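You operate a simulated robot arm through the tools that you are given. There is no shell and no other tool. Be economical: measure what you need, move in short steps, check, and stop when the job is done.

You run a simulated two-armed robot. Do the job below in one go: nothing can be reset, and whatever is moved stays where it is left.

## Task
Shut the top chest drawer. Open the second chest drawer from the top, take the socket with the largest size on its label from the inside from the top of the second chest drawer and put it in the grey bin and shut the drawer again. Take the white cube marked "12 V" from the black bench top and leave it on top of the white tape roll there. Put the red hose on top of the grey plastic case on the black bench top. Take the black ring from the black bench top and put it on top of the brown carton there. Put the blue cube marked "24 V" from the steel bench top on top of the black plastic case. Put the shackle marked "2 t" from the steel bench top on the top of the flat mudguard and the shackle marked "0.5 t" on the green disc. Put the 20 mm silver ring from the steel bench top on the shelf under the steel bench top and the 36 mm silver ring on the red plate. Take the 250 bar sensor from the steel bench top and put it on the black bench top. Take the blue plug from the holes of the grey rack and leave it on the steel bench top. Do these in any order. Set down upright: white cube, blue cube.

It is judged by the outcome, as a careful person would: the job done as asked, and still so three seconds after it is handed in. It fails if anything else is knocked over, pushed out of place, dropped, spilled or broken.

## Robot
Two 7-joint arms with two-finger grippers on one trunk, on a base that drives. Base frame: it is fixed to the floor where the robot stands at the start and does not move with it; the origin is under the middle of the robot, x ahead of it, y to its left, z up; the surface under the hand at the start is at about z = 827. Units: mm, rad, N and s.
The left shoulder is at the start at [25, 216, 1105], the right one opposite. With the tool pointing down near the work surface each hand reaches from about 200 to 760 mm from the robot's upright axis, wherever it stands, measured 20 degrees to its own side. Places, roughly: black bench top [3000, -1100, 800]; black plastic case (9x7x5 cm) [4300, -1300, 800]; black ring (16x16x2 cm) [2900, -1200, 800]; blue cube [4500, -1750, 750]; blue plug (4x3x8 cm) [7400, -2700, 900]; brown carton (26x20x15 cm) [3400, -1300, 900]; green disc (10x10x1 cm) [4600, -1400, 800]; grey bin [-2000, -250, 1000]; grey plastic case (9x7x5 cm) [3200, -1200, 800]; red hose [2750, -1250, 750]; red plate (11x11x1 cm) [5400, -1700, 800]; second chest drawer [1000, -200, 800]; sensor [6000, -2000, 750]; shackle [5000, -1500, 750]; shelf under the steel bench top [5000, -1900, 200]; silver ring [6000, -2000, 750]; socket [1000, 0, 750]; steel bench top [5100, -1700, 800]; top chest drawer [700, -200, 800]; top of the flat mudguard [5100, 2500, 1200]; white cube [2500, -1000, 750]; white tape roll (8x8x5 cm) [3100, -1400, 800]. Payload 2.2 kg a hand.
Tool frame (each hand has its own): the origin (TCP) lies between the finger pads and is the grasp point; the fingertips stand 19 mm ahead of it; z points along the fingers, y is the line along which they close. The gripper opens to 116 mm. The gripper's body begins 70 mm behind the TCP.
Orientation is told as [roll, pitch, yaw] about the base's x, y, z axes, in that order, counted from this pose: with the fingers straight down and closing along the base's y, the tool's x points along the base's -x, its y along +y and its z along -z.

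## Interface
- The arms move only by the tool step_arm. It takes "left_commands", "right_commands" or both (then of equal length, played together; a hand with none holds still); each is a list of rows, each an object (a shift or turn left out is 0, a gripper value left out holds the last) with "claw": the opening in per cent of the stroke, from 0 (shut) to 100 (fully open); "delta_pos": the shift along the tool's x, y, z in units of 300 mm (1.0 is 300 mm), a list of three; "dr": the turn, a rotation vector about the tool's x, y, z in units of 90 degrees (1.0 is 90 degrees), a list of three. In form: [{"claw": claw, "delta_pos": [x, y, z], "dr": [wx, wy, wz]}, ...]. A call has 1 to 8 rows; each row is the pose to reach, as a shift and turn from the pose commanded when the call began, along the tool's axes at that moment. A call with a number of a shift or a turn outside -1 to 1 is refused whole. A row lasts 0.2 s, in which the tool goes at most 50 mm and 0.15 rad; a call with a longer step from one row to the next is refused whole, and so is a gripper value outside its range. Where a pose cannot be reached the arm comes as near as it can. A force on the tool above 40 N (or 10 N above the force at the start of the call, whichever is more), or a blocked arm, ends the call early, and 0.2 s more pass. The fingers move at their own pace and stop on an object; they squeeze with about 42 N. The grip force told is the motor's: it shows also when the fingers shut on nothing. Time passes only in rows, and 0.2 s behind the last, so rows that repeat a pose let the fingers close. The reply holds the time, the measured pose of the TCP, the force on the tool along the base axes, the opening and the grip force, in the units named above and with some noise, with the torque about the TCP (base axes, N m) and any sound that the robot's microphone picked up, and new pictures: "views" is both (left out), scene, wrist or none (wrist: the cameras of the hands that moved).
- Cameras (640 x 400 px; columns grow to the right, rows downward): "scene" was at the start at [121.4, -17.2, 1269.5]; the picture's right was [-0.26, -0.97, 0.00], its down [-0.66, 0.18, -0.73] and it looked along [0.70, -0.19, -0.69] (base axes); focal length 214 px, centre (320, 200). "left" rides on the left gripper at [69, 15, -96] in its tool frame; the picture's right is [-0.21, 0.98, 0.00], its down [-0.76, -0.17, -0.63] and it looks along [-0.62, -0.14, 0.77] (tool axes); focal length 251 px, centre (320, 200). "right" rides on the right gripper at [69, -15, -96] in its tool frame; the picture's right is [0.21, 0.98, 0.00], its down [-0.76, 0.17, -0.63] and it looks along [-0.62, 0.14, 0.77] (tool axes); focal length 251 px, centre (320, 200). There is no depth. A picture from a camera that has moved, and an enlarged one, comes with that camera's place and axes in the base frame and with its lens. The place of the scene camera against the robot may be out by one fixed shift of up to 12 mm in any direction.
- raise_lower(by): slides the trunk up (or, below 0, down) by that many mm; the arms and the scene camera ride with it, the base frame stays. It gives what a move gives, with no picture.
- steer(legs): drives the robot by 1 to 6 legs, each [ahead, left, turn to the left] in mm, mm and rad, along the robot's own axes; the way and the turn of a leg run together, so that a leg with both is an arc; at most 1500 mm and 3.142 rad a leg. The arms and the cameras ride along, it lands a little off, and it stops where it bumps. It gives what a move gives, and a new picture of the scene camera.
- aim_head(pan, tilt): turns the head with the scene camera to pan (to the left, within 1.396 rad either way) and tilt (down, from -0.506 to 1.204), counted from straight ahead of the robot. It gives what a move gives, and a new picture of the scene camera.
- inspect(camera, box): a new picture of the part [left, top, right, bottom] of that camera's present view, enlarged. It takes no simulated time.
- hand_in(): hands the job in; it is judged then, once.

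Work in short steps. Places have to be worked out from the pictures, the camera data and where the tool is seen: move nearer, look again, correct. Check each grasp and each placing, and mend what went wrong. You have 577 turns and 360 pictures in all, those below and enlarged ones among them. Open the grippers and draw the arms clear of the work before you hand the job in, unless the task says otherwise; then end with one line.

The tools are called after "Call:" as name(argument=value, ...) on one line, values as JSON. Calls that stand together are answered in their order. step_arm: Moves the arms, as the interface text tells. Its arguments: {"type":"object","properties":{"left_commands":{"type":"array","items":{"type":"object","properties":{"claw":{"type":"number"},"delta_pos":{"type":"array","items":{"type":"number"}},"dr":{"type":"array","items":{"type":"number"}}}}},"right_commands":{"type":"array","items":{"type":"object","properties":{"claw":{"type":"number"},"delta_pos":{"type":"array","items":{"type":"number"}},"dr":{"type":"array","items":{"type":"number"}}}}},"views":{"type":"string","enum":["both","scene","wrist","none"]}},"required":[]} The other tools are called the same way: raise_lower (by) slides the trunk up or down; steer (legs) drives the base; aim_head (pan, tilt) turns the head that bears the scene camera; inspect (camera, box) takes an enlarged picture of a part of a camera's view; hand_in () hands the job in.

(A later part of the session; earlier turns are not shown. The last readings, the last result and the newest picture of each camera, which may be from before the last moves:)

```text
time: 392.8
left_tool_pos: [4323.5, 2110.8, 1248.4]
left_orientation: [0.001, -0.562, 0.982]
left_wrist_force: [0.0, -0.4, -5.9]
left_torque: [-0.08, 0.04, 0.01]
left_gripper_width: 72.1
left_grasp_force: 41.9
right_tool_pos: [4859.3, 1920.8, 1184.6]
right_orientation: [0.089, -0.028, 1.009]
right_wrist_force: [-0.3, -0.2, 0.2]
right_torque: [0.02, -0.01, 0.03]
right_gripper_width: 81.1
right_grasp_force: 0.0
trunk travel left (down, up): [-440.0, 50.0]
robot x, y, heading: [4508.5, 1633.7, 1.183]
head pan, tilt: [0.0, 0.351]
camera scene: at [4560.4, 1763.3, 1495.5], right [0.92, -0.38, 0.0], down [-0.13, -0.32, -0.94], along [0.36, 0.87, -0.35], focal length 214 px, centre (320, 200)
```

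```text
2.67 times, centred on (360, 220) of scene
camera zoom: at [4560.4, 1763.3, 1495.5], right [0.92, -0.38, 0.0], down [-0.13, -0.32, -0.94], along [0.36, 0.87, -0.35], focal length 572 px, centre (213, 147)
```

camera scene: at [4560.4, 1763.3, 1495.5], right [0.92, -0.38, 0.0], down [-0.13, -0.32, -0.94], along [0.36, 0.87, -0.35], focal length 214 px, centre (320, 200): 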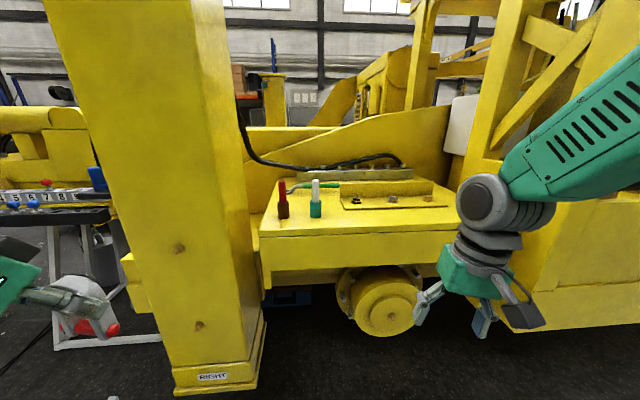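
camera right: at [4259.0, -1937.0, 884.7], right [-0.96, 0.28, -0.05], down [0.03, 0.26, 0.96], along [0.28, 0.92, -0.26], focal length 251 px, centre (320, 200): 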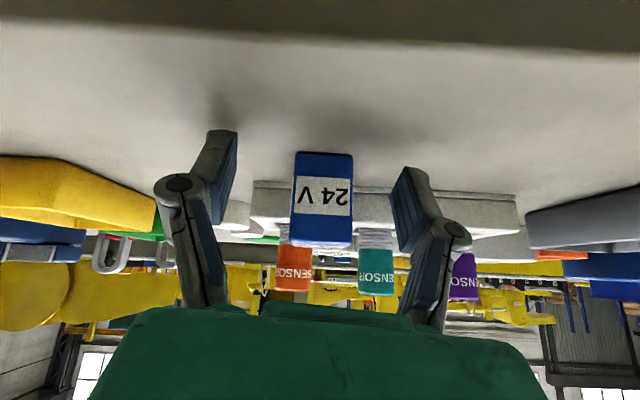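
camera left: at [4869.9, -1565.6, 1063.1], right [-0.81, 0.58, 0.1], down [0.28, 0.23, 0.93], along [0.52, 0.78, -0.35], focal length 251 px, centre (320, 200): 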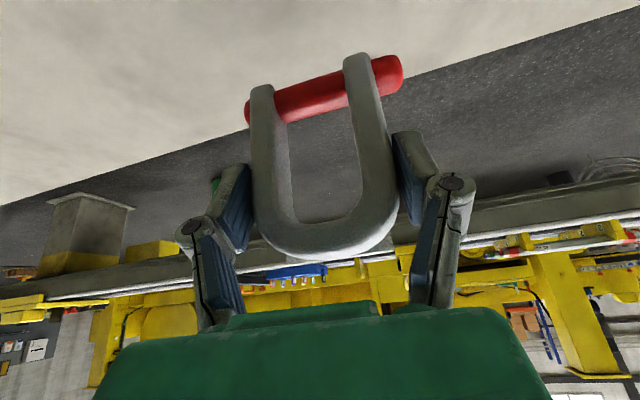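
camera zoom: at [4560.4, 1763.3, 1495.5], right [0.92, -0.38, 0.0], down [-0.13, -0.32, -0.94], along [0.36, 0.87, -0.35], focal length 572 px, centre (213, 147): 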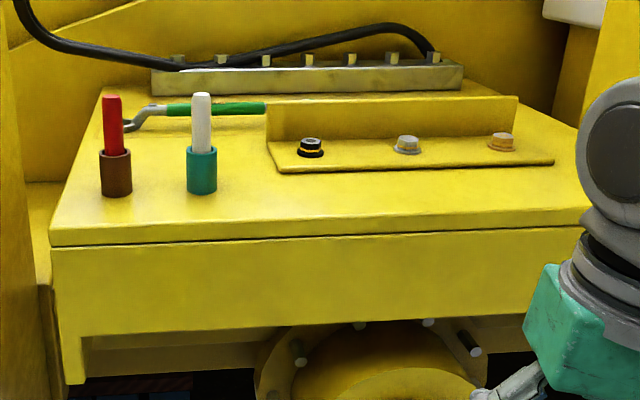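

The mudguard top is at z≈1141, its front edge from (4615,2419) to (5263,2191). I'll set the shackle near (4950,2393), right of the green marker. I tuck in the right arm and drive up.

Call:
step_arm(right_commands=[{"claw": 30, "delta_pos": [0.12, 0, 0]}, {"delta_pos": [0.24, 0, 0]}, {"delta_pos": [0.36, 0, 0]}, {"delta_pos": [0.48, 0, 0]}, {"delta_pos": [0.55, 0, 0]}], views="none")

Call:
steer(legs=[[259, -122, 0]])

```text
time: 394.0
left_tool_pos: [4322.1, 2108.9, 1249.1]
left_orientation: [0.003, -0.563, 0.984]
left_wrist_force: [0.4, 0.3, -5.3]
left_torque: [-0.05, 0.04, 0.03]
left_gripper_width: 71.8
left_grasp_force: 42.4
right_tool_pos: [4772.8, 1815.4, 1194.3]
right_orientation: [0.086, -0.028, 1.008]
right_wrist_force: [0.1, 0.4, 0.4]
right_torque: [0.0, 0.04, -0.03]
right_gripper_width: 34.7
right_grasp_force: 0.1
right hand out of reach, approached as far as the arm can: row 4, 5
trunk travel left (down, up): [-440.0, 50.0]
robot x, y, heading: [4510.7, 1632.0, 1.178]
head pan, tilt: [0.0, 0.351]
```

```text
time: 396.0
left_tool_pos: [4529.9, 2300.3, 1247.3]
left_orientation: [-0.001, -0.565, 0.983]
left_wrist_force: [0.5, 1.0, -5.3]
left_torque: [-0.03, 0.03, 0.0]
left_gripper_width: 72.0
left_grasp_force: 42.0
right_tool_pos: [4979.8, 2005.6, 1195.2]
right_orientation: [0.08, -0.03, 1.009]
right_wrist_force: [0.6, 0.0, -1.0]
right_torque: [-0.01, 0.03, -0.03]
right_gripper_width: 35.2
right_grasp_force: 0.1
trunk travel left (down, up): [-440.0, 50.0]
robot x, y, heading: [4726.0, 1822.4, 1.174]
head pan, tilt: [0.0, 0.351]
camera scene: at [4769.2, 1952.7, 1495.8], right [0.92, -0.39, 0.0], down [-0.13, -0.32, -0.94], along [0.36, 0.87, -0.34], focal length 214 px, centre (320, 200)
```

scene: 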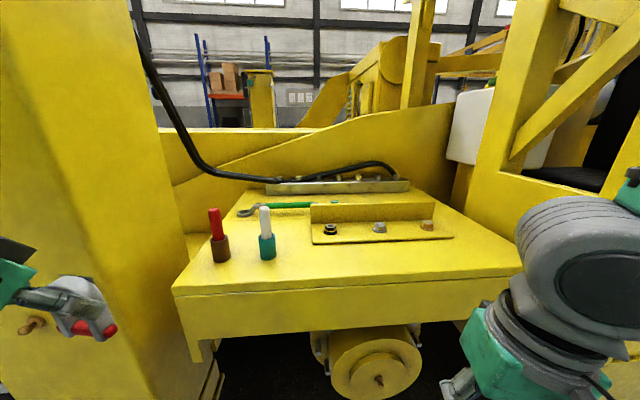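

I bring the shackle along in front of the edge first (markers are behind), raising slightly.

Call:
step_arm(left_commands=[{"claw": 0, "delta_pos": [-0.067, -0.14, 0.02]}, {"claw": 0, "delta_pos": [-0.134, -0.28, 0.04]}, {"claw": 0, "delta_pos": [-0.2, -0.42, 0.065]}, {"claw": 0, "delta_pos": [-0.27, -0.56, 0.09]}, {"claw": 0, "delta_pos": [-0.27, -0.56, 0.09]}], views="none")

Call:
aim_head(pan=0, tilt=0.6)

```text
time: 397.2
left_tool_pos: [4718.3, 2333.1, 1223.6]
left_orientation: [-0.012, -0.567, 0.993]
left_wrist_force: [-1.0, 0.2, -5.5]
left_torque: [-0.08, 0.03, -0.01]
left_gripper_width: 71.6
left_grasp_force: 42.3
left hand out of reach, approached as far as the arm can: row 1, 2, 3, 4, 5
right_tool_pos: [4977.3, 2006.5, 1196.1]
right_orientation: [0.08, -0.031, 1.007]
right_wrist_force: [1.1, 0.2, -0.2]
right_torque: [-0.02, 0.01, 0.0]
right_gripper_width: 35.0
right_grasp_force: 0.0
trunk travel left (down, up): [-440.0, 50.0]
robot x, y, heading: [4720.4, 1826.0, 1.179]
head pan, tilt: [0.0, 0.351]
```

```text
time: 397.9
left_tool_pos: [4722.2, 2333.7, 1225.4]
left_orientation: [-0.009, -0.569, 0.985]
left_wrist_force: [-0.7, -0.5, -6.2]
left_torque: [-0.03, 0.01, 0.0]
left_gripper_width: 72.0
left_grasp_force: 42.0
right_tool_pos: [4980.7, 2005.2, 1195.4]
right_orientation: [0.082, -0.03, 1.007]
right_wrist_force: [-0.1, 1.3, -0.2]
right_torque: [-0.05, 0.0, -0.02]
right_gripper_width: 34.7
right_grasp_force: 0.0
trunk travel left (down, up): [-440.0, 50.0]
robot x, y, heading: [4719.8, 1826.7, 1.173]
head pan, tilt: [0.0, 0.6]
camera scene: at [4770.4, 1949.5, 1472.9], right [0.92, -0.38, 0.0], down [-0.22, -0.52, -0.82], along [0.32, 0.76, -0.57], focal length 214 px, centre (320, 200)
```

scene: 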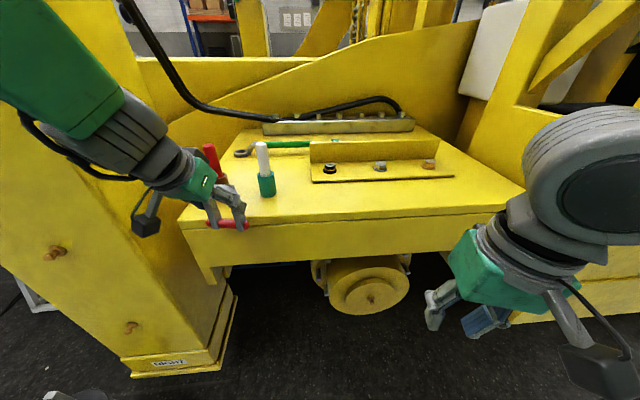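

Now I move over the mudguard's free strip toward (4950,2393).

Call:
step_arm(left_commands=[{"claw": 0, "delta_pos": [-0.06, -0.1, 0.0]}, {"claw": 0, "delta_pos": [-0.13, -0.2, 0.03]}, {"claw": 0, "delta_pos": [-0.22, -0.3, 0.08]}, {"claw": 0, "delta_pos": [-0.32, -0.39, 0.14]}, {"claw": 0, "delta_pos": [-0.42, -0.46, 0.2]}, {"claw": 0, "delta_pos": [-0.519, -0.523, 0.272]}, {"claw": 0, "delta_pos": [-0.519, -0.523, 0.272]}], views="both")

```text
time: 399.8
left_tool_pos: [4942.5, 2398.3, 1268.7]
left_orientation: [-0.053, -0.599, 1.043]
left_wrist_force: [0.3, -0.5, -5.8]
left_torque: [-0.07, 0.03, 0.02]
left_gripper_width: 71.9
left_grasp_force: 41.7
right_tool_pos: [4983.2, 2000.4, 1195.4]
right_orientation: [0.088, -0.032, 1.006]
right_wrist_force: [-0.4, -1.3, -0.4]
right_torque: [-0.01, -0.03, -0.01]
right_gripper_width: 35.0
right_grasp_force: 0.1
trunk travel left (down, up): [-440.0, 50.0]
robot x, y, heading: [4726.2, 1822.2, 1.176]
head pan, tilt: [0.0, 0.6]
stopped in row 7 (left hand): the arm was blocked; the commanded pose is now the measured one
camera scene: at [4776.1, 1947.8, 1472.8], right [0.92, -0.39, 0.0], down [-0.22, -0.52, -0.82], along [0.32, 0.76, -0.57], focal length 214 px, centre (320, 200)
camera left: at [4870.0, 2312.3, 1309.1], right [-0.74, 0.67, 0.08], down [0.25, 0.16, 0.96], along [0.63, 0.72, -0.29], focal length 251 px, centre (320, 200)
```

scene: 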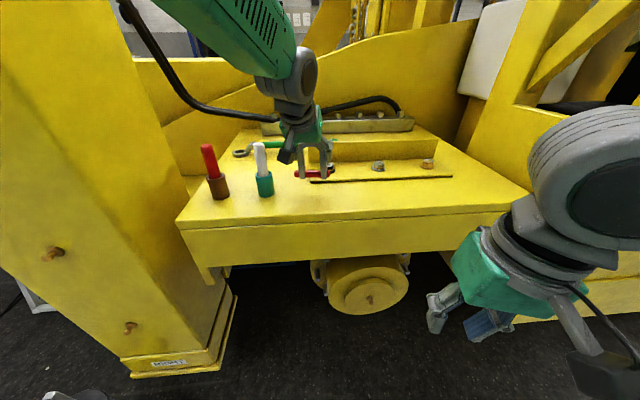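
left: 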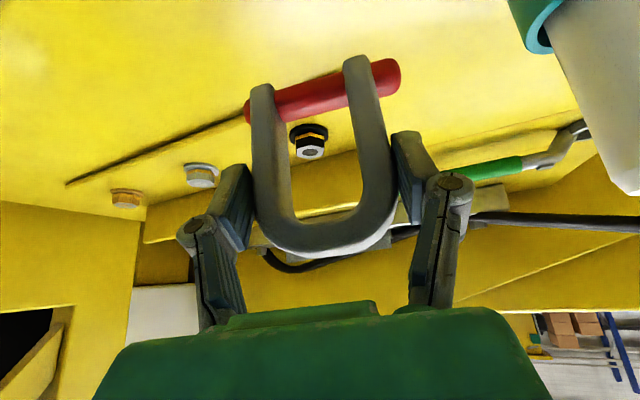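

It's over the free strip, 95 mm behind the front edge. I lower by the trunk, which keeps the arm still.

Call:
raise_lower(by=-50)

Call:
inspect(camera="scene", box=[230, 110, 390, 230])

```text
time: 400.7
left_tool_pos: [4944.2, 2397.8, 1223.8]
left_orientation: [-0.056, -0.606, 1.04]
left_wrist_force: [-0.2, -0.7, 12.5]
left_torque: [0.22, 0.68, 0.05]
left_gripper_width: 71.8
left_grasp_force: 41.5
right_tool_pos: [4982.4, 2000.9, 1145.8]
right_orientation: [0.085, -0.032, 1.007]
right_wrist_force: [-0.1, 0.0, -1.0]
right_torque: [0.0, 0.0, -0.03]
right_gripper_width: 34.7
right_grasp_force: 0.0
trunk travel left (down, up): [-390.0, 100.0]
robot x, y, heading: [4723.5, 1821.0, 1.174]
head pan, tilt: [0.0, 0.6]
```

```text
3.33 times, centred on (310, 170) of scene
camera zoom: at [4773.4, 1947.0, 1423.3], right [0.92, -0.38, 0.0], down [-0.22, -0.52, -0.82], along [0.32, 0.76, -0.57], focal length 715 px, centre (353, 300)
```

zoom: 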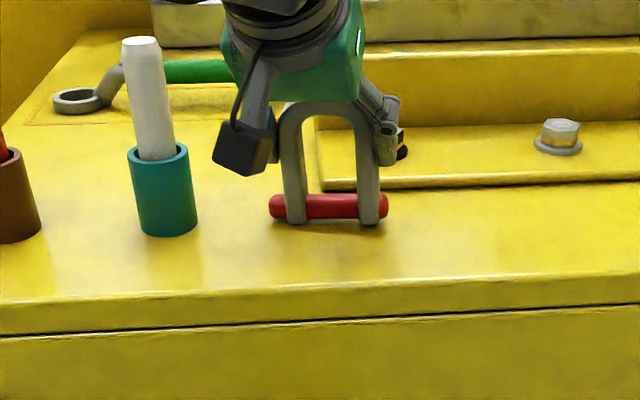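

It touches down on the flat surface, clear of the bracket and markers. One more millimetre, then release.

Call:
raise_lower(by=-2)

Call:
step_arm(left_commands=[{"claw": 75}, {"claw": 75}, {"claw": 75}], views="wrist")

```text
time: 401.2
left_tool_pos: [4943.4, 2397.9, 1223.1]
left_orientation: [-0.059, -0.611, 1.038]
left_wrist_force: [1.2, 1.6, 23.0]
left_torque: [0.53, 0.75, -0.04]
left_gripper_width: 71.7
left_grasp_force: 41.8
right_tool_pos: [4983.0, 2000.7, 1144.0]
right_orientation: [0.085, -0.033, 1.006]
right_wrist_force: [-0.3, -0.1, -0.5]
right_torque: [0.02, 0.03, -0.01]
right_gripper_width: 35.1
right_grasp_force: 0.1
trunk travel left (down, up): [-388.0, 102.0]
robot x, y, heading: [4725.8, 1827.8, 1.175]
head pan, tilt: [0.0, 0.6]
```

```text
time: 402.0
left_tool_pos: [4942.6, 2401.1, 1217.0]
left_orientation: [-0.057, -0.596, 1.044]
left_wrist_force: [0.2, -0.1, 0.0]
left_torque: [0.0, 0.01, 0.01]
left_gripper_width: 87.2
left_grasp_force: 0.4
right_tool_pos: [4982.5, 2002.3, 1143.2]
right_orientation: [0.085, -0.031, 1.005]
right_wrist_force: [0.2, 0.4, -0.4]
right_torque: [-0.02, -0.01, -0.03]
right_gripper_width: 34.8
right_grasp_force: 0.1
trunk travel left (down, up): [-388.0, 102.0]
robot x, y, heading: [4725.8, 1823.9, 1.174]
head pan, tilt: [0.0, 0.6]
camera left: at [4869.0, 2314.4, 1256.7], right [-0.74, 0.67, 0.07], down [0.24, 0.16, 0.96], along [0.63, 0.72, -0.29], focal length 251 px, centre (320, 200)
```

left: 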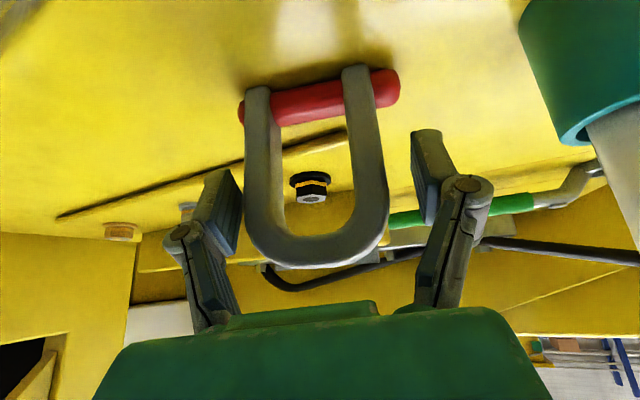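

It stands by itself. I raise the trunk 100 mm to lift straight off.

Call:
step_arm(left_commands=[{"claw": 90}, {"claw": 90}], views="none")

Call:
raise_lower(by=100)

Call:
inspect(camera="scene", box=[200, 110, 460, 280])

```text
time: 402.6
left_tool_pos: [4942.2, 2399.6, 1217.3]
left_orientation: [-0.058, -0.6, 1.045]
left_wrist_force: [0.9, -0.3, 1.1]
left_torque: [0.01, 0.02, 0.03]
left_gripper_width: 104.3
left_grasp_force: 0.1
right_tool_pos: [4983.1, 2001.5, 1142.8]
right_orientation: [0.086, -0.033, 1.007]
right_wrist_force: [-0.2, 0.7, 0.7]
right_torque: [0.02, 0.0, 0.06]
right_gripper_width: 34.9
right_grasp_force: 0.1
trunk travel left (down, up): [-388.0, 102.0]
robot x, y, heading: [4722.5, 1824.4, 1.179]
head pan, tilt: [0.0, 0.6]
```

```text
time: 403.9
left_tool_pos: [4943.9, 2399.2, 1317.6]
left_orientation: [-0.058, -0.601, 1.042]
left_wrist_force: [0.3, -0.1, 0.2]
left_torque: [0.01, 0.03, 0.01]
left_gripper_width: 104.1
left_grasp_force: 0.0
right_tool_pos: [4983.3, 2001.4, 1243.3]
right_orientation: [0.084, -0.033, 1.006]
right_wrist_force: [0.1, -0.1, -0.1]
right_torque: [0.03, 0.03, 0.03]
right_gripper_width: 34.7
right_grasp_force: 0.0
trunk travel left (down, up): [-488.0, 2.0]
robot x, y, heading: [4725.8, 1823.2, 1.172]
head pan, tilt: [0.0, 0.6]
```

```text
2.35 times, centred on (330, 195) of scene
camera zoom: at [4774.2, 1949.0, 1520.7], right [0.92, -0.38, 0.0], down [-0.22, -0.52, -0.82], along [0.32, 0.76, -0.57], focal length 505 px, centre (296, 212)
```

zoom: 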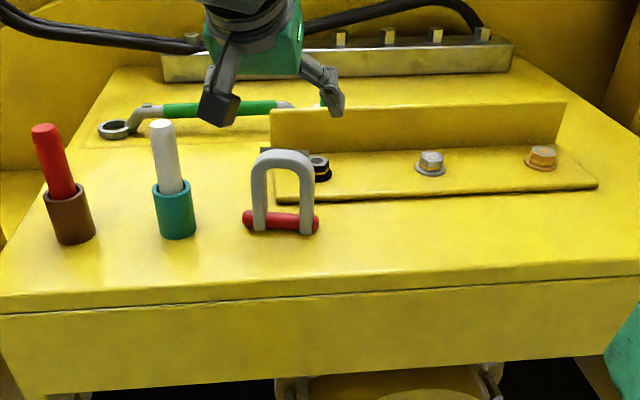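

The 2 t shackle stands on the mudguard. I back away, then tidy the left arm.

Call:
steer(legs=[[-350, 0, 0]])

Call:
raise_lower(by=-238)

Call:
step_arm(left_commands=[{"claw": 60, "dr": [0, 0.09, 0]}, {"delta_pos": [0.03, 0.05, -0.05], "dr": [0, 0.18, 0]}, {"delta_pos": [0.06, 0.1, -0.1], "dr": [0, 0.27, 0]}, {"delta_pos": [0.09, 0.15, -0.15], "dr": [0, 0.36, 0]}, {"delta_pos": [0.12, 0.2, -0.15], "dr": [0, 0.38, 0]}, {"delta_pos": [0.12, 0.25, -0.15], "dr": [0, 0.38, 0]}], views="none")

```text
time: 406.2
left_tool_pos: [4808.4, 2078.9, 1313.1]
left_orientation: [-0.055, -0.593, 1.045]
left_wrist_force: [0.1, 0.7, -0.2]
left_torque: [-0.02, 0.0, -0.04]
left_gripper_width: 104.2
left_grasp_force: 0.1
right_tool_pos: [4849.4, 1680.3, 1243.1]
right_orientation: [0.086, -0.032, 1.006]
right_wrist_force: [-0.8, 0.4, -0.4]
right_torque: [0.01, 0.04, 0.02]
right_gripper_width: 34.7
right_grasp_force: 0.1
trunk travel left (down, up): [-488.0, 2.0]
robot x, y, heading: [4585.6, 1504.7, 1.17]
head pan, tilt: [0.0, 0.6]
camera scene: at [4640.8, 1628.0, 1520.5], right [0.92, -0.39, 0.0], down [-0.22, -0.52, -0.82], along [0.32, 0.76, -0.57], focal length 214 px, centre (320, 200)
```

scene: 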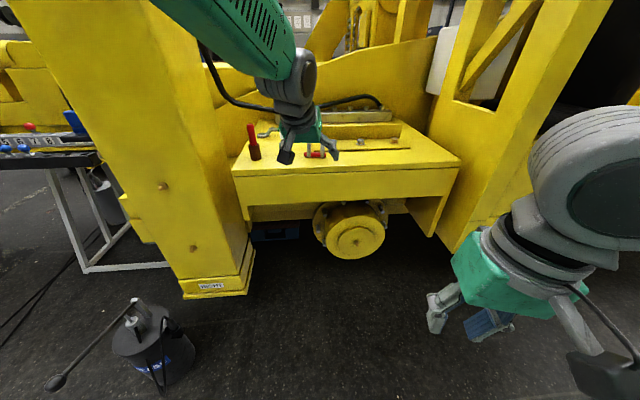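

```text
time: 408.7
left_tool_pos: [4803.4, 2074.3, 1077.5]
left_orientation: [-0.058, -0.598, 1.044]
left_wrist_force: [-0.3, 0.7, -0.6]
left_torque: [-0.02, 0.03, 0.0]
left_gripper_width: 104.5
left_grasp_force: 0.1
right_tool_pos: [4845.1, 1676.1, 1006.8]
right_orientation: [0.084, -0.035, 1.006]
right_wrist_force: [-0.2, 0.3, -0.6]
right_torque: [0.03, -0.02, 0.01]
right_gripper_width: 34.8
right_grasp_force: 0.1
trunk travel left (down, up): [-250.0, 240.0]
robot x, y, heading: [4588.4, 1503.2, 1.171]
head pan, tilt: [0.0, 0.6]
```

```text
time: 410.1
left_tool_pos: [4710.2, 2069.0, 1091.2]
left_orientation: [-0.048, 0.001, 1.012]
left_wrist_force: [0.4, -0.2, 0.6]
left_torque: [-0.07, -0.01, 0.01]
left_gripper_width: 69.6
left_grasp_force: 0.1
right_tool_pos: [4844.4, 1675.5, 1006.6]
right_orientation: [0.085, -0.034, 1.005]
right_wrist_force: [-0.2, 0.2, -0.3]
right_torque: [-0.01, 0.0, -0.03]
right_gripper_width: 34.6
right_grasp_force: 0.1
trunk travel left (down, up): [-250.0, 240.0]
robot x, y, heading: [4590.7, 1501.4, 1.172]
head pan, tilt: [0.0, 0.6]
```

Now I turn to look along the corridor to the right, seeking a way around the conveyor's far end.

Call:
steer(legs=[[0, 0, -1.4]])

Call:
aim_head(pan=0, tilt=0.2)

```text
time: 413.9
left_tool_pos: [5167.8, 1479.9, 1091.3]
left_orientation: [-0.047, -0.002, -0.384]
left_wrist_force: [-0.4, 0.8, -1.0]
left_torque: [-0.01, 0.01, 0.01]
left_gripper_width: 69.6
left_grasp_force: 0.1
right_tool_pos: [4804.5, 1278.7, 1006.9]
right_orientation: [0.083, -0.036, -0.389]
right_wrist_force: [-0.6, 0.0, 0.0]
right_torque: [0.0, 0.01, 0.01]
right_gripper_width: 34.8
right_grasp_force: 0.1
trunk travel left (down, up): [-250.0, 240.0]
robot x, y, heading: [4589.0, 1502.3, -0.22]
head pan, tilt: [0.0, 0.6]
camera scene: at [4714.0, 1475.8, 1282.8], right [-0.22, -0.98, 0.0], down [-0.55, 0.13, -0.82], along [0.8, -0.18, -0.57], focal length 214 px, centre (320, 200)
```

scene: 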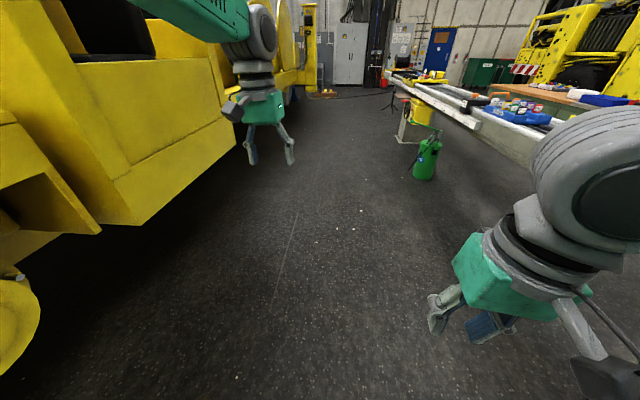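

```text
time: 414.8
left_tool_pos: [5165.9, 1480.8, 1092.2]
left_orientation: [-0.046, -0.002, -0.385]
left_wrist_force: [0.2, -0.6, -0.7]
left_torque: [0.01, 0.0, -0.04]
left_gripper_width: 69.5
left_grasp_force: 0.1
right_tool_pos: [4802.7, 1279.5, 1006.8]
right_orientation: [0.084, -0.037, -0.39]
right_wrist_force: [-0.6, 0.9, 0.1]
right_torque: [0.01, -0.06, 0.01]
right_gripper_width: 35.0
right_grasp_force: 0.0
trunk travel left (down, up): [-250.0, 240.0]
robot x, y, heading: [4589.8, 1506.5, -0.219]
head pan, tilt: [0.0, 0.201]
camera scene: at [4718.6, 1474.4, 1319.5], right [-0.22, -0.98, 0.0], down [-0.2, 0.05, -0.98], along [0.96, -0.21, -0.2], focal length 214 px, centre (320, 200)
```

scene: 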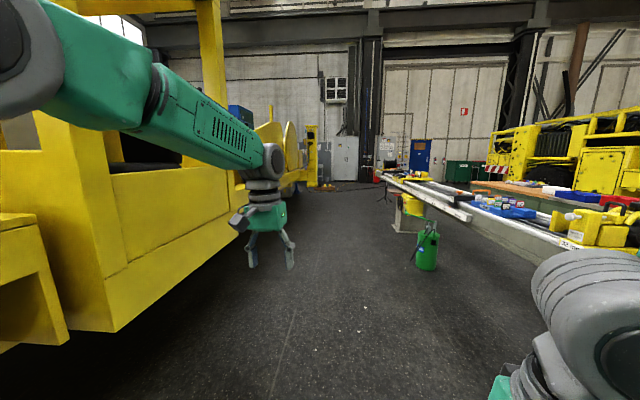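

That end is 6 m off; I take the known way back around the left end instead.

Call:
steer(legs=[[0, 0, -2.83], [1150, 0, 0], [1150, 0, 0], [0, 0, 1.22]])

```text
time: 435.8
left_tool_pos: [2238.1, 776.1, 1093.7]
left_orientation: [-0.046, -0.002, -2.025]
left_wrist_force: [0.8, 0.8, -0.6]
left_torque: [-0.01, 0.04, -0.04]
left_gripper_width: 69.4
left_grasp_force: 0.0
right_tool_pos: [2064.5, 1152.6, 1006.7]
right_orientation: [0.085, -0.037, -2.031]
right_wrist_force: [0.9, 0.7, -0.4]
right_torque: [0.02, 0.01, 0.0]
right_gripper_width: 34.8
right_grasp_force: 0.1
trunk travel left (down, up): [-250.0, 240.0]
robot x, y, heading: [2299.9, 1348.6, -1.866]
head pan, tilt: [0.0, 0.201]
camera scene: at [2258.1, 1224.4, 1319.6], right [-0.96, 0.29, 0.0], down [0.06, 0.19, -0.98], along [-0.28, -0.94, -0.2], focal length 214 px, centre (320, 200)
```

scene: 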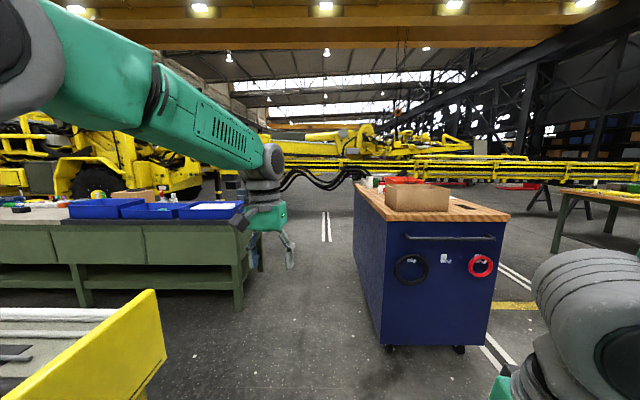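

I pass back through the gap.

Call:
steer(legs=[[0, 0, 0.046], [1250, 0, 0], [1250, 0, 0]])

```text
time: 448.4
left_tool_pos: [1638.0, -1644.8, 1093.2]
left_orientation: [-0.046, -0.006, -1.989]
left_wrist_force: [0.2, -0.4, 0.1]
left_torque: [-0.02, -0.02, 0.0]
left_gripper_width: 69.7
left_grasp_force: 0.0
right_tool_pos: [1450.5, -1276.0, 1007.5]
right_orientation: [0.086, -0.04, -1.998]
right_wrist_force: [0.3, -0.4, 0.4]
right_torque: [0.0, 0.03, 0.0]
right_gripper_width: 34.8
right_grasp_force: 0.1
trunk travel left (down, up): [-250.0, 240.0]
robot x, y, heading: [1682.1, -1070.1, -1.826]
head pan, tilt: [0.0, 0.201]
camera scene: at [1642.0, -1198.3, 1319.6], right [-0.97, 0.25, 0.0], down [0.05, 0.2, -0.98], along [-0.25, -0.95, -0.2], focal length 214 px, centre (320, 200)
```

scene: 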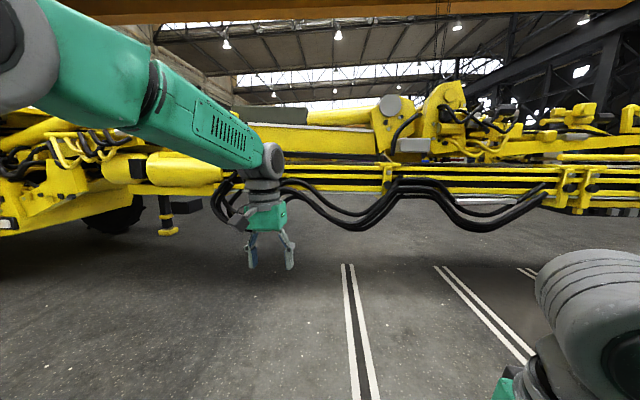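

Call:
steer(legs=[[850, 0, 0], [0, 0, 1.581], [1300, 0, 0], [1300, 0, 0], [1000, 0, 0]])

Call:
aim_head(pan=0.9, tilt=0.45)

```text
time: 473.9
left_tool_pos: [5549.2, -2819.0, 1096.4]
left_orientation: [-0.049, -0.008, -0.409]
left_wrist_force: [-0.1, -0.4, 0.0]
left_torque: [0.0, 0.02, 0.0]
left_gripper_width: 69.6
left_grasp_force: 0.1
right_tool_pos: [5182.2, -3010.0, 1006.8]
right_orientation: [0.087, -0.038, -0.416]
right_wrist_force: [-0.2, -0.1, 0.1]
right_torque: [0.03, -0.01, 0.02]
right_gripper_width: 34.8
right_grasp_force: 0.0
trunk travel left (down, up): [-250.0, 240.0]
robot x, y, heading: [4978.9, -2783.1, -0.246]
head pan, tilt: [0.0, 0.201]
camera scene: at [5106.5, -2812.7, 1319.6], right [-0.25, -0.97, 0.0], down [-0.2, 0.05, -0.98], along [0.95, -0.24, -0.2], focal length 214 px, centre (320, 200)
```

scene: 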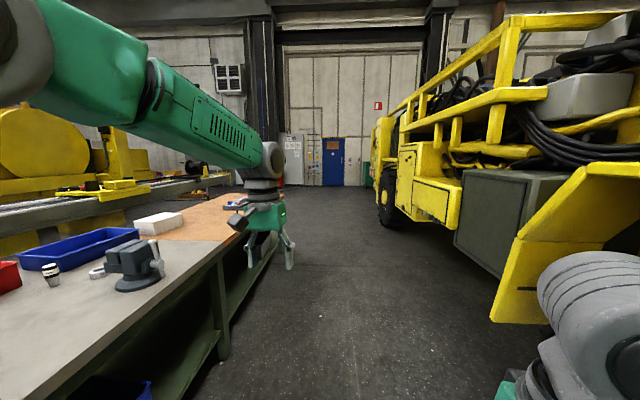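

```text
time: 475.1
left_tool_pos: [5547.3, -2817.5, 1097.5]
left_orientation: [-0.048, -0.01, -0.41]
left_wrist_force: [-0.5, -0.1, 0.1]
left_torque: [-0.01, 0.03, 0.03]
left_gripper_width: 69.6
left_grasp_force: 0.2
right_tool_pos: [5179.9, -3007.3, 1006.6]
right_orientation: [0.084, -0.035, -0.418]
right_wrist_force: [-0.4, 0.1, 0.0]
right_torque: [0.0, 0.01, 0.0]
right_gripper_width: 34.6
right_grasp_force: 0.0
trunk travel left (down, up): [-250.0, 240.0]
robot x, y, heading: [4977.3, -2777.5, -0.241]
head pan, tilt: [0.901, 0.45]
camera scene: at [5089.2, -2734.0, 1296.5], right [0.61, -0.8, 0.0], down [-0.35, -0.26, -0.9], along [0.71, 0.55, -0.44], focal length 214 px, centre (320, 200)
```

scene: 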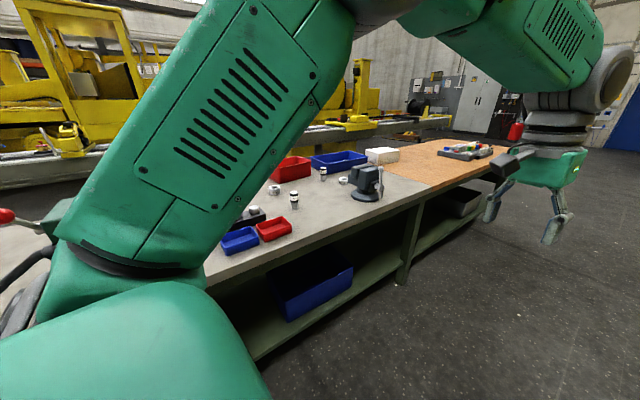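

I turn to face the bench and move along to the part with the rings and sensors.

Call:
aim_head(pan=0, tilt=0.6)

Call:
steer(legs=[[0, 0, 1.515], [250, -600, 0]])

Call:
inspect(camera="scene", box=[100, 110, 420, 290])

Call:
inspect(camera="scene", box=[320, 110, 640, 290])

```text
time: 476.3
left_tool_pos: [5548.3, -2817.4, 1096.9]
left_orientation: [-0.045, -0.011, -0.409]
left_wrist_force: [0.5, -0.6, -0.3]
left_torque: [0.01, -0.03, 0.0]
left_gripper_width: 69.6
left_grasp_force: 0.1
right_tool_pos: [5179.6, -3008.1, 1006.3]
right_orientation: [0.085, -0.035, -0.416]
right_wrist_force: [-0.2, -0.5, -0.1]
right_torque: [-0.04, 0.0, 0.01]
right_gripper_width: 34.9
right_grasp_force: 0.1
trunk travel left (down, up): [-250.0, 240.0]
robot x, y, heading: [4975.9, -2780.2, -0.248]
head pan, tilt: [0.0, 0.6]
camera scene: at [5101.8, -2811.4, 1282.8], right [-0.24, -0.97, 0.0], down [-0.55, 0.14, -0.82], along [0.8, -0.2, -0.57], focal length 214 px, centre (320, 200)
```

scene: 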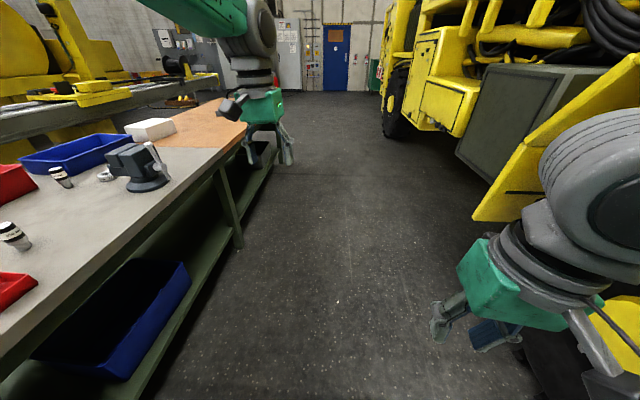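

```text
time: 483.6
left_tool_pos: [5684.6, -2155.0, 1095.2]
left_orientation: [-0.051, -0.009, 1.105]
left_wrist_force: [-0.6, -0.1, 0.4]
left_torque: [-0.01, -0.04, 0.05]
left_gripper_width: 69.7
left_grasp_force: 0.0
right_tool_pos: [5856.6, -2534.3, 1007.8]
right_orientation: [0.076, -0.036, 1.099]
right_wrist_force: [-0.3, -0.1, 0.4]
right_torque: [-0.02, 0.03, 0.0]
right_gripper_width: 34.8
right_grasp_force: 0.0
trunk travel left (down, up): [-250.0, 240.0]
robot x, y, heading: [5626.1, -2722.2, 1.265]
head pan, tilt: [0.0, 0.6]
camera scene: at [5658.4, -2594.7, 1282.8], right [0.95, -0.3, 0.0], down [-0.17, -0.54, -0.82], along [0.25, 0.79, -0.57], focal length 214 px, centre (320, 200)
```

scene: 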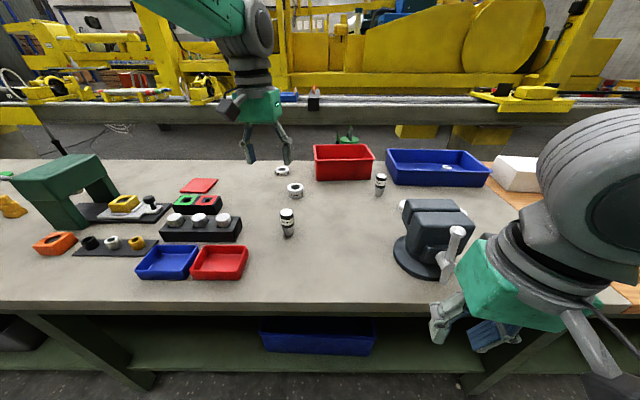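

```text
2.00 times, centred on (260, 200) of scene
camera zoom: at [5658.4, -2594.7, 1282.8], right [0.95, -0.3, 0.0], down [-0.17, -0.54, -0.82], along [0.25, 0.79, -0.57], focal length 429 px, centre (440, 200)
```

zoom: 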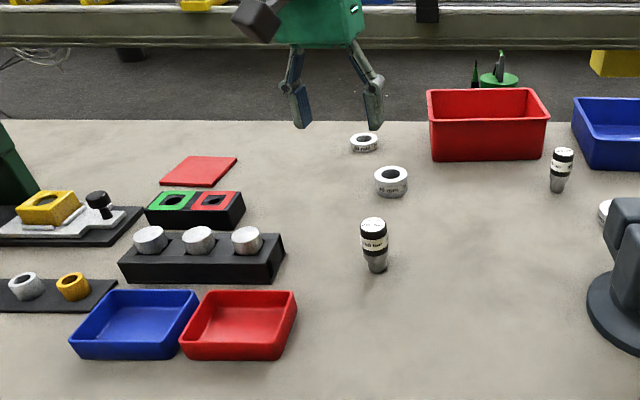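

```text
2.00 times, centred on (480, 200) of scene
camera zoom: at [5658.4, -2594.7, 1282.8], right [0.95, -0.3, 0.0], down [-0.17, -0.54, -0.82], along [0.25, 0.79, -0.57], focal length 429 px, centre (0, 200)
```

zoom: 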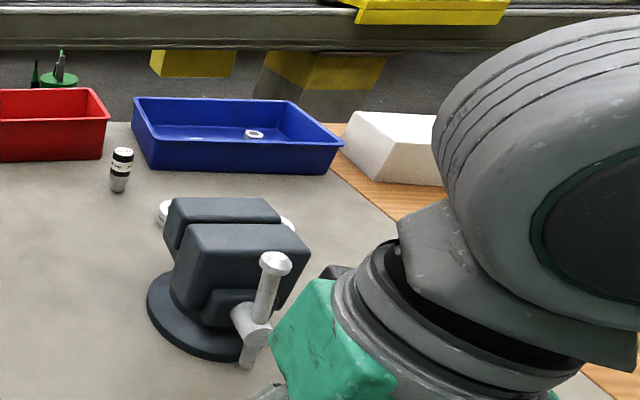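

Rings at (282,170), (295,188), one behind the vise; sensors at (287,222) and (381,184). I zoom in on the labels.

Call:
inspect(camera="scene", box=[260, 155, 320, 200])

Call:
inspect(camera="scene", box=[265, 170, 415, 250])

```text
8.89 times, centred on (290, 178) of scene
camera zoom: at [5658.4, -2594.7, 1282.8], right [0.95, -0.3, 0.0], down [-0.17, -0.54, -0.82], along [0.25, 0.79, -0.57], focal length 1906 px, centre (587, 400)
```

zoom: 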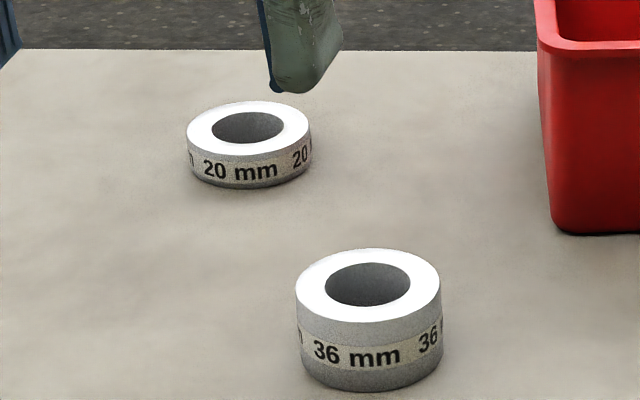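

```text
4.27 times, centred on (340, 210) of scene
camera zoom: at [5658.4, -2594.7, 1282.8], right [0.95, -0.3, 0.0], down [-0.17, -0.54, -0.82], along [0.25, 0.79, -0.57], focal length 915 px, centre (235, 157)
```

zoom: 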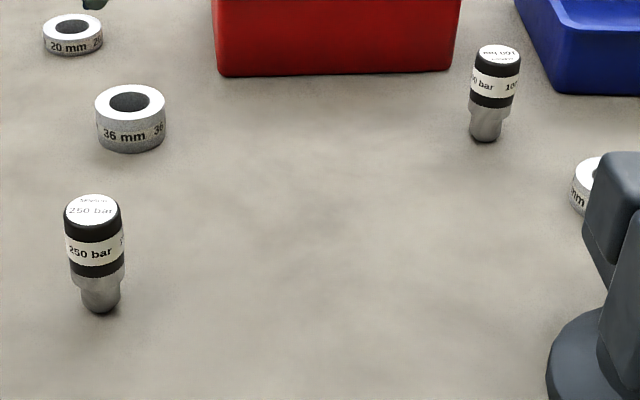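

20 mm ring at (5758,-1706), 36 mm at (5780,-1896), 250 bar sensor at (5710,-2114), red plate (5412,-1716). I turn diagonally again for the left arm and come nearer.

Call:
steer(legs=[[0, 0, -0.79], [73, 100, 0]])

Call:
aim_head(pan=0.6, tilt=0.6)

Call:
inspect(camera="left", box=[0, 0, 640, 400])

```text
time: 486.9
left_tool_pos: [6108.7, -2283.5, 1099.4]
left_orientation: [-0.022, -0.008, 0.309]
left_wrist_force: [1.3, -2.6, -0.4]
left_torque: [0.16, 0.1, 0.0]
left_gripper_width: 69.5
left_grasp_force: 0.0
right_tool_pos: [5956.3, -2669.0, 1001.4]
right_orientation: [0.107, -0.026, 0.307]
right_wrist_force: [-1.3, -1.9, -0.8]
right_torque: [0.17, -0.1, -0.02]
right_gripper_width: 34.6
right_grasp_force: 0.0
trunk travel left (down, up): [-250.0, 240.0]
robot x, y, heading: [5648.9, -2606.0, 0.47]
head pan, tilt: [0.0, 0.6]
camera scene: at [5779.4, -2580.4, 1282.1], right [0.45, -0.89, -0.03], down [-0.52, -0.23, -0.82], along [0.73, 0.39, -0.57], focal length 214 px, centre (320, 200)
```

scene: 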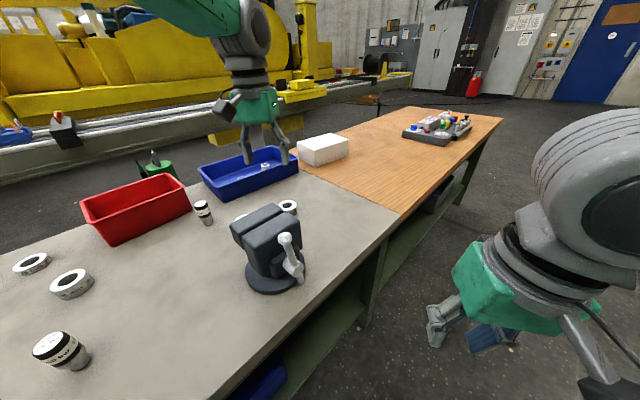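

```text
time: 487.9
left_tool_pos: [6088.2, -2247.4, 1097.9]
left_orientation: [-0.059, -0.017, 0.312]
left_wrist_force: [0.4, 0.9, -0.2]
left_torque: [0.02, -0.01, 0.0]
left_gripper_width: 69.4
left_grasp_force: 0.0
right_tool_pos: [5935.5, -2639.6, 1008.1]
right_orientation: [0.068, -0.035, 0.309]
right_wrist_force: [-0.1, 0.3, 0.8]
right_torque: [-0.02, -0.02, -0.03]
right_gripper_width: 34.7
right_grasp_force: 0.0
trunk travel left (down, up): [-250.0, 240.0]
robot x, y, heading: [5644.9, -2605.8, 0.477]
head pan, tilt: [0.6, 0.6]
camera scene: at [5729.1, -2516.2, 1283.3], right [0.88, -0.48, -0.01], down [-0.27, -0.49, -0.83], along [0.39, 0.73, -0.56], focal length 214 px, centre (320, 200)
```

scene: 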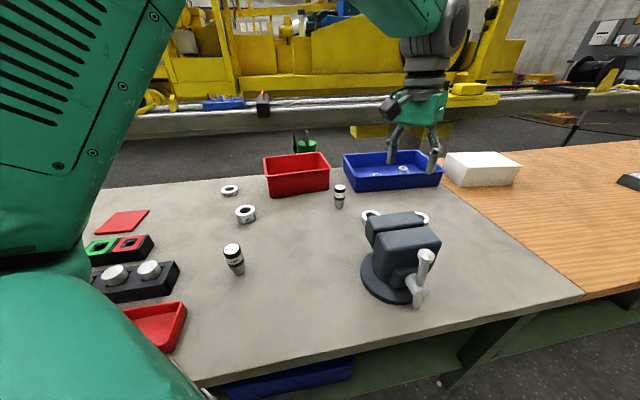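

```text
1.00 times, centred on (320, 200) of left (not enlarged: the box is as wide or as high as the picture)
camera zoom: at [6015.1, -2249.7, 1192.5], right [-0.09, 0.99, -0.05], down [0.75, 0.1, 0.65], along [0.66, 0.02, -0.76], focal length 251 px, centre (320, 200)
```

zoom: 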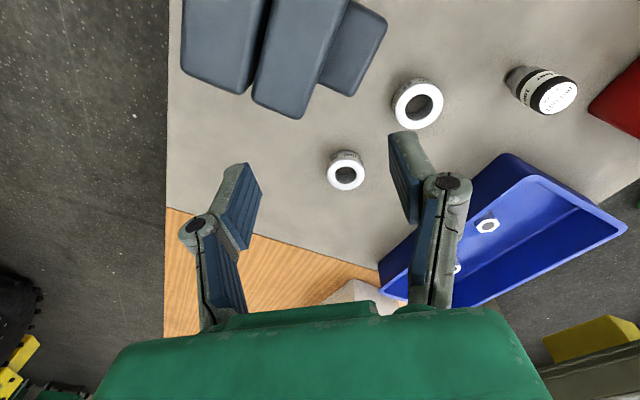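

I swing the left hand over toward the 36 mm ring, turning its yaw to ≈1.2 and levelling it.

Call:
step_arm(left_commands=[{"delta_pos": [0.07, 0.12, 0], "dr": [-0.005, 0.001, -0.07]}, {"delta_pos": [0.14, 0.24, 0], "dr": [-0.01, 0.003, -0.14]}, {"delta_pos": [0.21, 0.36, 0], "dr": [-0.015, 0.004, -0.21]}, {"delta_pos": [0.28, 0.48, 0], "dr": [-0.02, 0.006, -0.28]}, {"delta_pos": [0.35, 0.6, 0], "dr": [-0.025, 0.007, -0.35]}, {"delta_pos": [0.42, 0.72, 0], "dr": [-0.03, 0.008, -0.42]}, {"delta_pos": [0.49, 0.84, 0], "dr": [-0.035, 0.01, -0.49]}, {"delta_pos": [0.56, 0.96, 0], "dr": [-0.038, 0.011, -0.56]}], views="wrist")

```text
time: 489.9
left_tool_pos: [5828.7, -2004.6, 1071.2]
left_orientation: [-0.005, 0.035, 1.192]
left_wrist_force: [-0.4, 0.6, -0.8]
left_torque: [-0.06, -0.05, 0.01]
left_gripper_width: 69.6
left_grasp_force: 0.0
right_tool_pos: [5927.2, -2614.5, 1009.2]
right_orientation: [0.056, -0.036, 0.309]
right_wrist_force: [0.4, 1.2, 0.4]
right_torque: [-0.13, 0.07, 0.01]
right_gripper_width: 34.7
right_grasp_force: 0.0
trunk travel left (down, up): [-250.0, 240.0]
robot x, y, heading: [5645.8, -2600.6, 0.474]
head pan, tilt: [0.6, 0.6]
stopped in row 8 (left hand): the arm was blocked; the commanded pose is now the measured one
camera left: at [5789.5, -2058.7, 1169.5], right [-0.83, 0.56, -0.01], down [0.44, 0.66, 0.61], along [0.35, 0.5, -0.8], focal length 251 px, centre (320, 200)
```

left: 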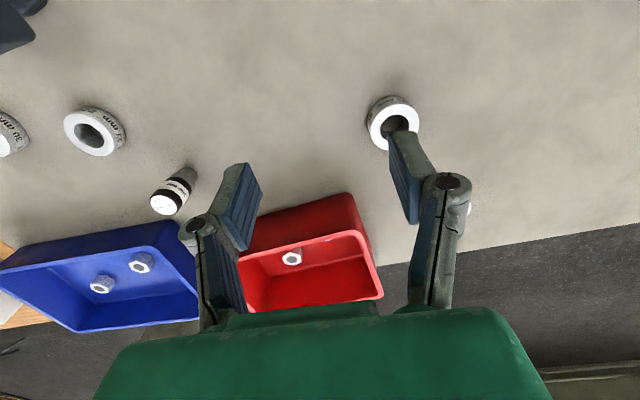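

There's a lean again, as when too near the bench; I back off 45 mm from the edge.

Call:
steer(legs=[[-32, -33, 0]])

Call:
step_arm(right_commands=[{"claw": 30}, {"claw": 30}, {"claw": 30}], views="none")

Call:
inspect(camera="left", box=[0, 0, 640, 400])

```text
time: 490.8
left_tool_pos: [5810.8, -2039.4, 1066.9]
left_orientation: [-0.009, 0.04, 1.196]
left_wrist_force: [-0.8, 0.7, 0.0]
left_torque: [-0.04, -0.03, -0.01]
left_gripper_width: 69.8
left_grasp_force: 0.1
right_tool_pos: [5907.7, -2655.5, 1009.8]
right_orientation: [0.043, -0.033, 0.313]
right_wrist_force: [0.4, 0.5, 0.3]
right_torque: [-0.01, -0.02, 0.01]
right_gripper_width: 34.6
right_grasp_force: 0.0
trunk travel left (down, up): [-250.0, 240.0]
robot x, y, heading: [5630.6, -2643.3, 0.469]
head pan, tilt: [0.6, 0.6]
camera scene: at [5696.6, -2520.1, 1281.4], right [0.88, -0.47, 0.01], down [-0.26, -0.51, -0.82], along [0.39, 0.71, -0.58], focal length 214 px, centre (320, 200)
```

scene: 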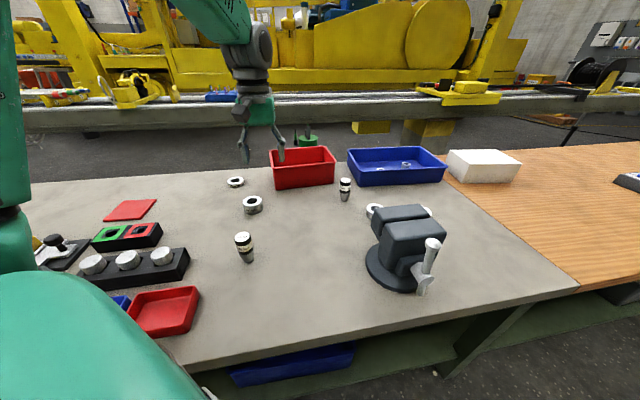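

```text
time: 491.6
left_tool_pos: [5809.1, -2042.8, 1071.5]
left_orientation: [-0.007, 0.035, 1.2]
left_wrist_force: [-0.2, -0.4, -0.3]
left_torque: [-0.05, -0.03, -0.05]
left_gripper_width: 69.6
left_grasp_force: 0.0
right_tool_pos: [5907.1, -2655.6, 1008.2]
right_orientation: [0.052, -0.032, 0.312]
right_wrist_force: [1.1, 0.2, -0.3]
right_torque: [-0.09, 0.06, -0.01]
right_gripper_width: 34.7
right_grasp_force: 0.0
trunk travel left (down, up): [-250.0, 240.0]
robot x, y, heading: [5628.7, -2636.4, 0.476]
head pan, tilt: [0.6, 0.6]
```

```text
1.00 times, centred on (320, 200) of left (not enlarged: the box is as wide or as high as the picture)
camera zoom: at [5770.2, -2097.3, 1170.6], right [-0.83, 0.56, -0.02], down [0.43, 0.67, 0.61], along [0.35, 0.5, -0.8], focal length 251 px, centre (320, 200)
```

zoom: 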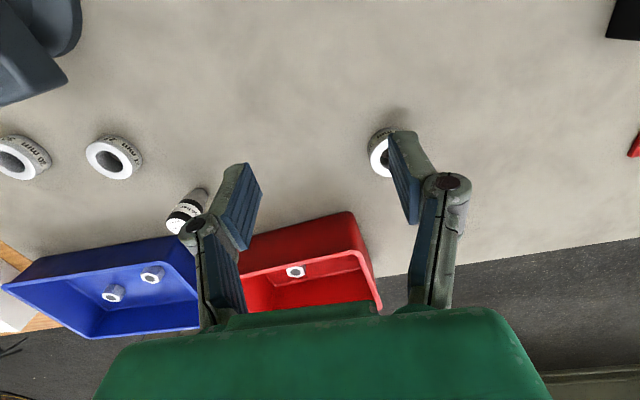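

Calm again. I go above the 36 mm ring (≈5787,-1912).

Call:
step_arm(left_commands=[{"delta_pos": [-0.13, 0.08, 0], "dr": [0, -0.022, 0]}, {"delta_pos": [-0.26, 0.16, 0], "dr": [0, -0.022, 0]}, {"delta_pos": [-0.39, 0.235, 0], "dr": [0, -0.022, 0]}, {"delta_pos": [-0.397, 0.235, 0.13], "dr": [0, -0.022, 0]}, {"delta_pos": [-0.397, 0.235, 0.26], "dr": [0, -0.022, 0]}, {"delta_pos": [-0.397, 0.235, 0.36], "dr": [0, -0.022, 0]}, {"delta_pos": [-0.397, 0.235, 0.36], "dr": [0, -0.022, 0]}], views="wrist")

```text
time: 493.2
left_tool_pos: [5788.0, -1915.4, 961.8]
left_orientation: [-0.003, -0.002, 1.197]
left_wrist_force: [-0.3, 0.4, -0.7]
left_torque: [-0.05, -0.04, -0.01]
left_gripper_width: 69.7
left_grasp_force: 0.1
right_tool_pos: [5909.2, -2663.2, 1007.4]
right_orientation: [0.054, -0.032, 0.313]
right_wrist_force: [0.7, 0.4, 0.1]
right_torque: [-0.03, 0.02, -0.01]
right_gripper_width: 35.0
right_grasp_force: 0.2
trunk travel left (down, up): [-250.0, 240.0]
robot x, y, heading: [5627.8, -2640.7, 0.473]
head pan, tilt: [0.6, 0.6]
camera left: at [5748.3, -1974.5, 1058.8], right [-0.83, 0.56, 0.0], down [0.43, 0.64, 0.63], along [0.35, 0.53, -0.77], focal length 251 px, centre (320, 200)
```

left: 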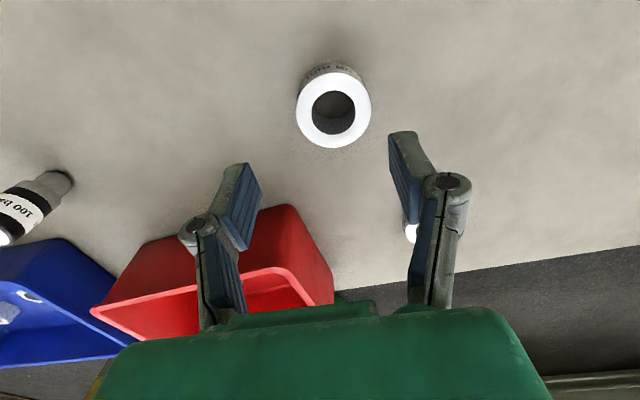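

I centre on it, descend and grip it by its outside.

Call:
step_arm(left_commands=[{"claw": 85, "delta_pos": [0, 0.038, 0.1]}, {"delta_pos": [0, 0.038, 0.22]}, {"delta_pos": [0, 0.038, 0.33]}, {"delta_pos": [0, 0.038, 0.36]}, {"delta_pos": [0, 0.038, 0.36]}, {"claw": 0, "delta_pos": [0, 0.038, 0.36]}, {"claw": 0, "delta_pos": [0, 0.038, 0.36]}, {"claw": 0, "delta_pos": [0, 0.038, 0.36]}], views="wrist")

```text
time: 495.0
left_tool_pos: [5779.1, -1910.4, 856.6]
left_orientation: [-0.006, -0.008, 1.195]
left_wrist_force: [2.8, -1.1, 6.7]
left_torque: [0.02, 0.25, 0.01]
left_gripper_width: 59.2
left_grasp_force: 41.8
right_tool_pos: [5909.6, -2661.7, 1008.4]
right_orientation: [0.057, -0.035, 0.311]
right_wrist_force: [0.8, 0.7, -0.2]
right_torque: [-0.04, -0.02, -0.03]
right_gripper_width: 34.8
right_grasp_force: 0.2
trunk travel left (down, up): [-250.0, 240.0]
robot x, y, heading: [5626.7, -2636.7, 0.472]
head pan, tilt: [0.6, 0.6]
camera left: at [5739.5, -1969.7, 952.9], right [-0.83, 0.56, 0.0], down [0.43, 0.64, 0.64], along [0.36, 0.53, -0.77], focal length 251 px, centre (320, 200)
```

left: 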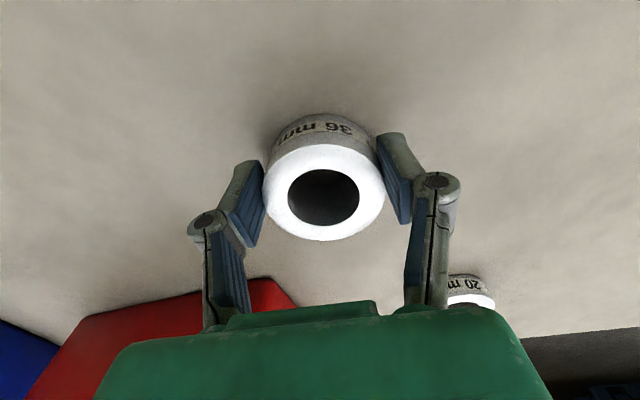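

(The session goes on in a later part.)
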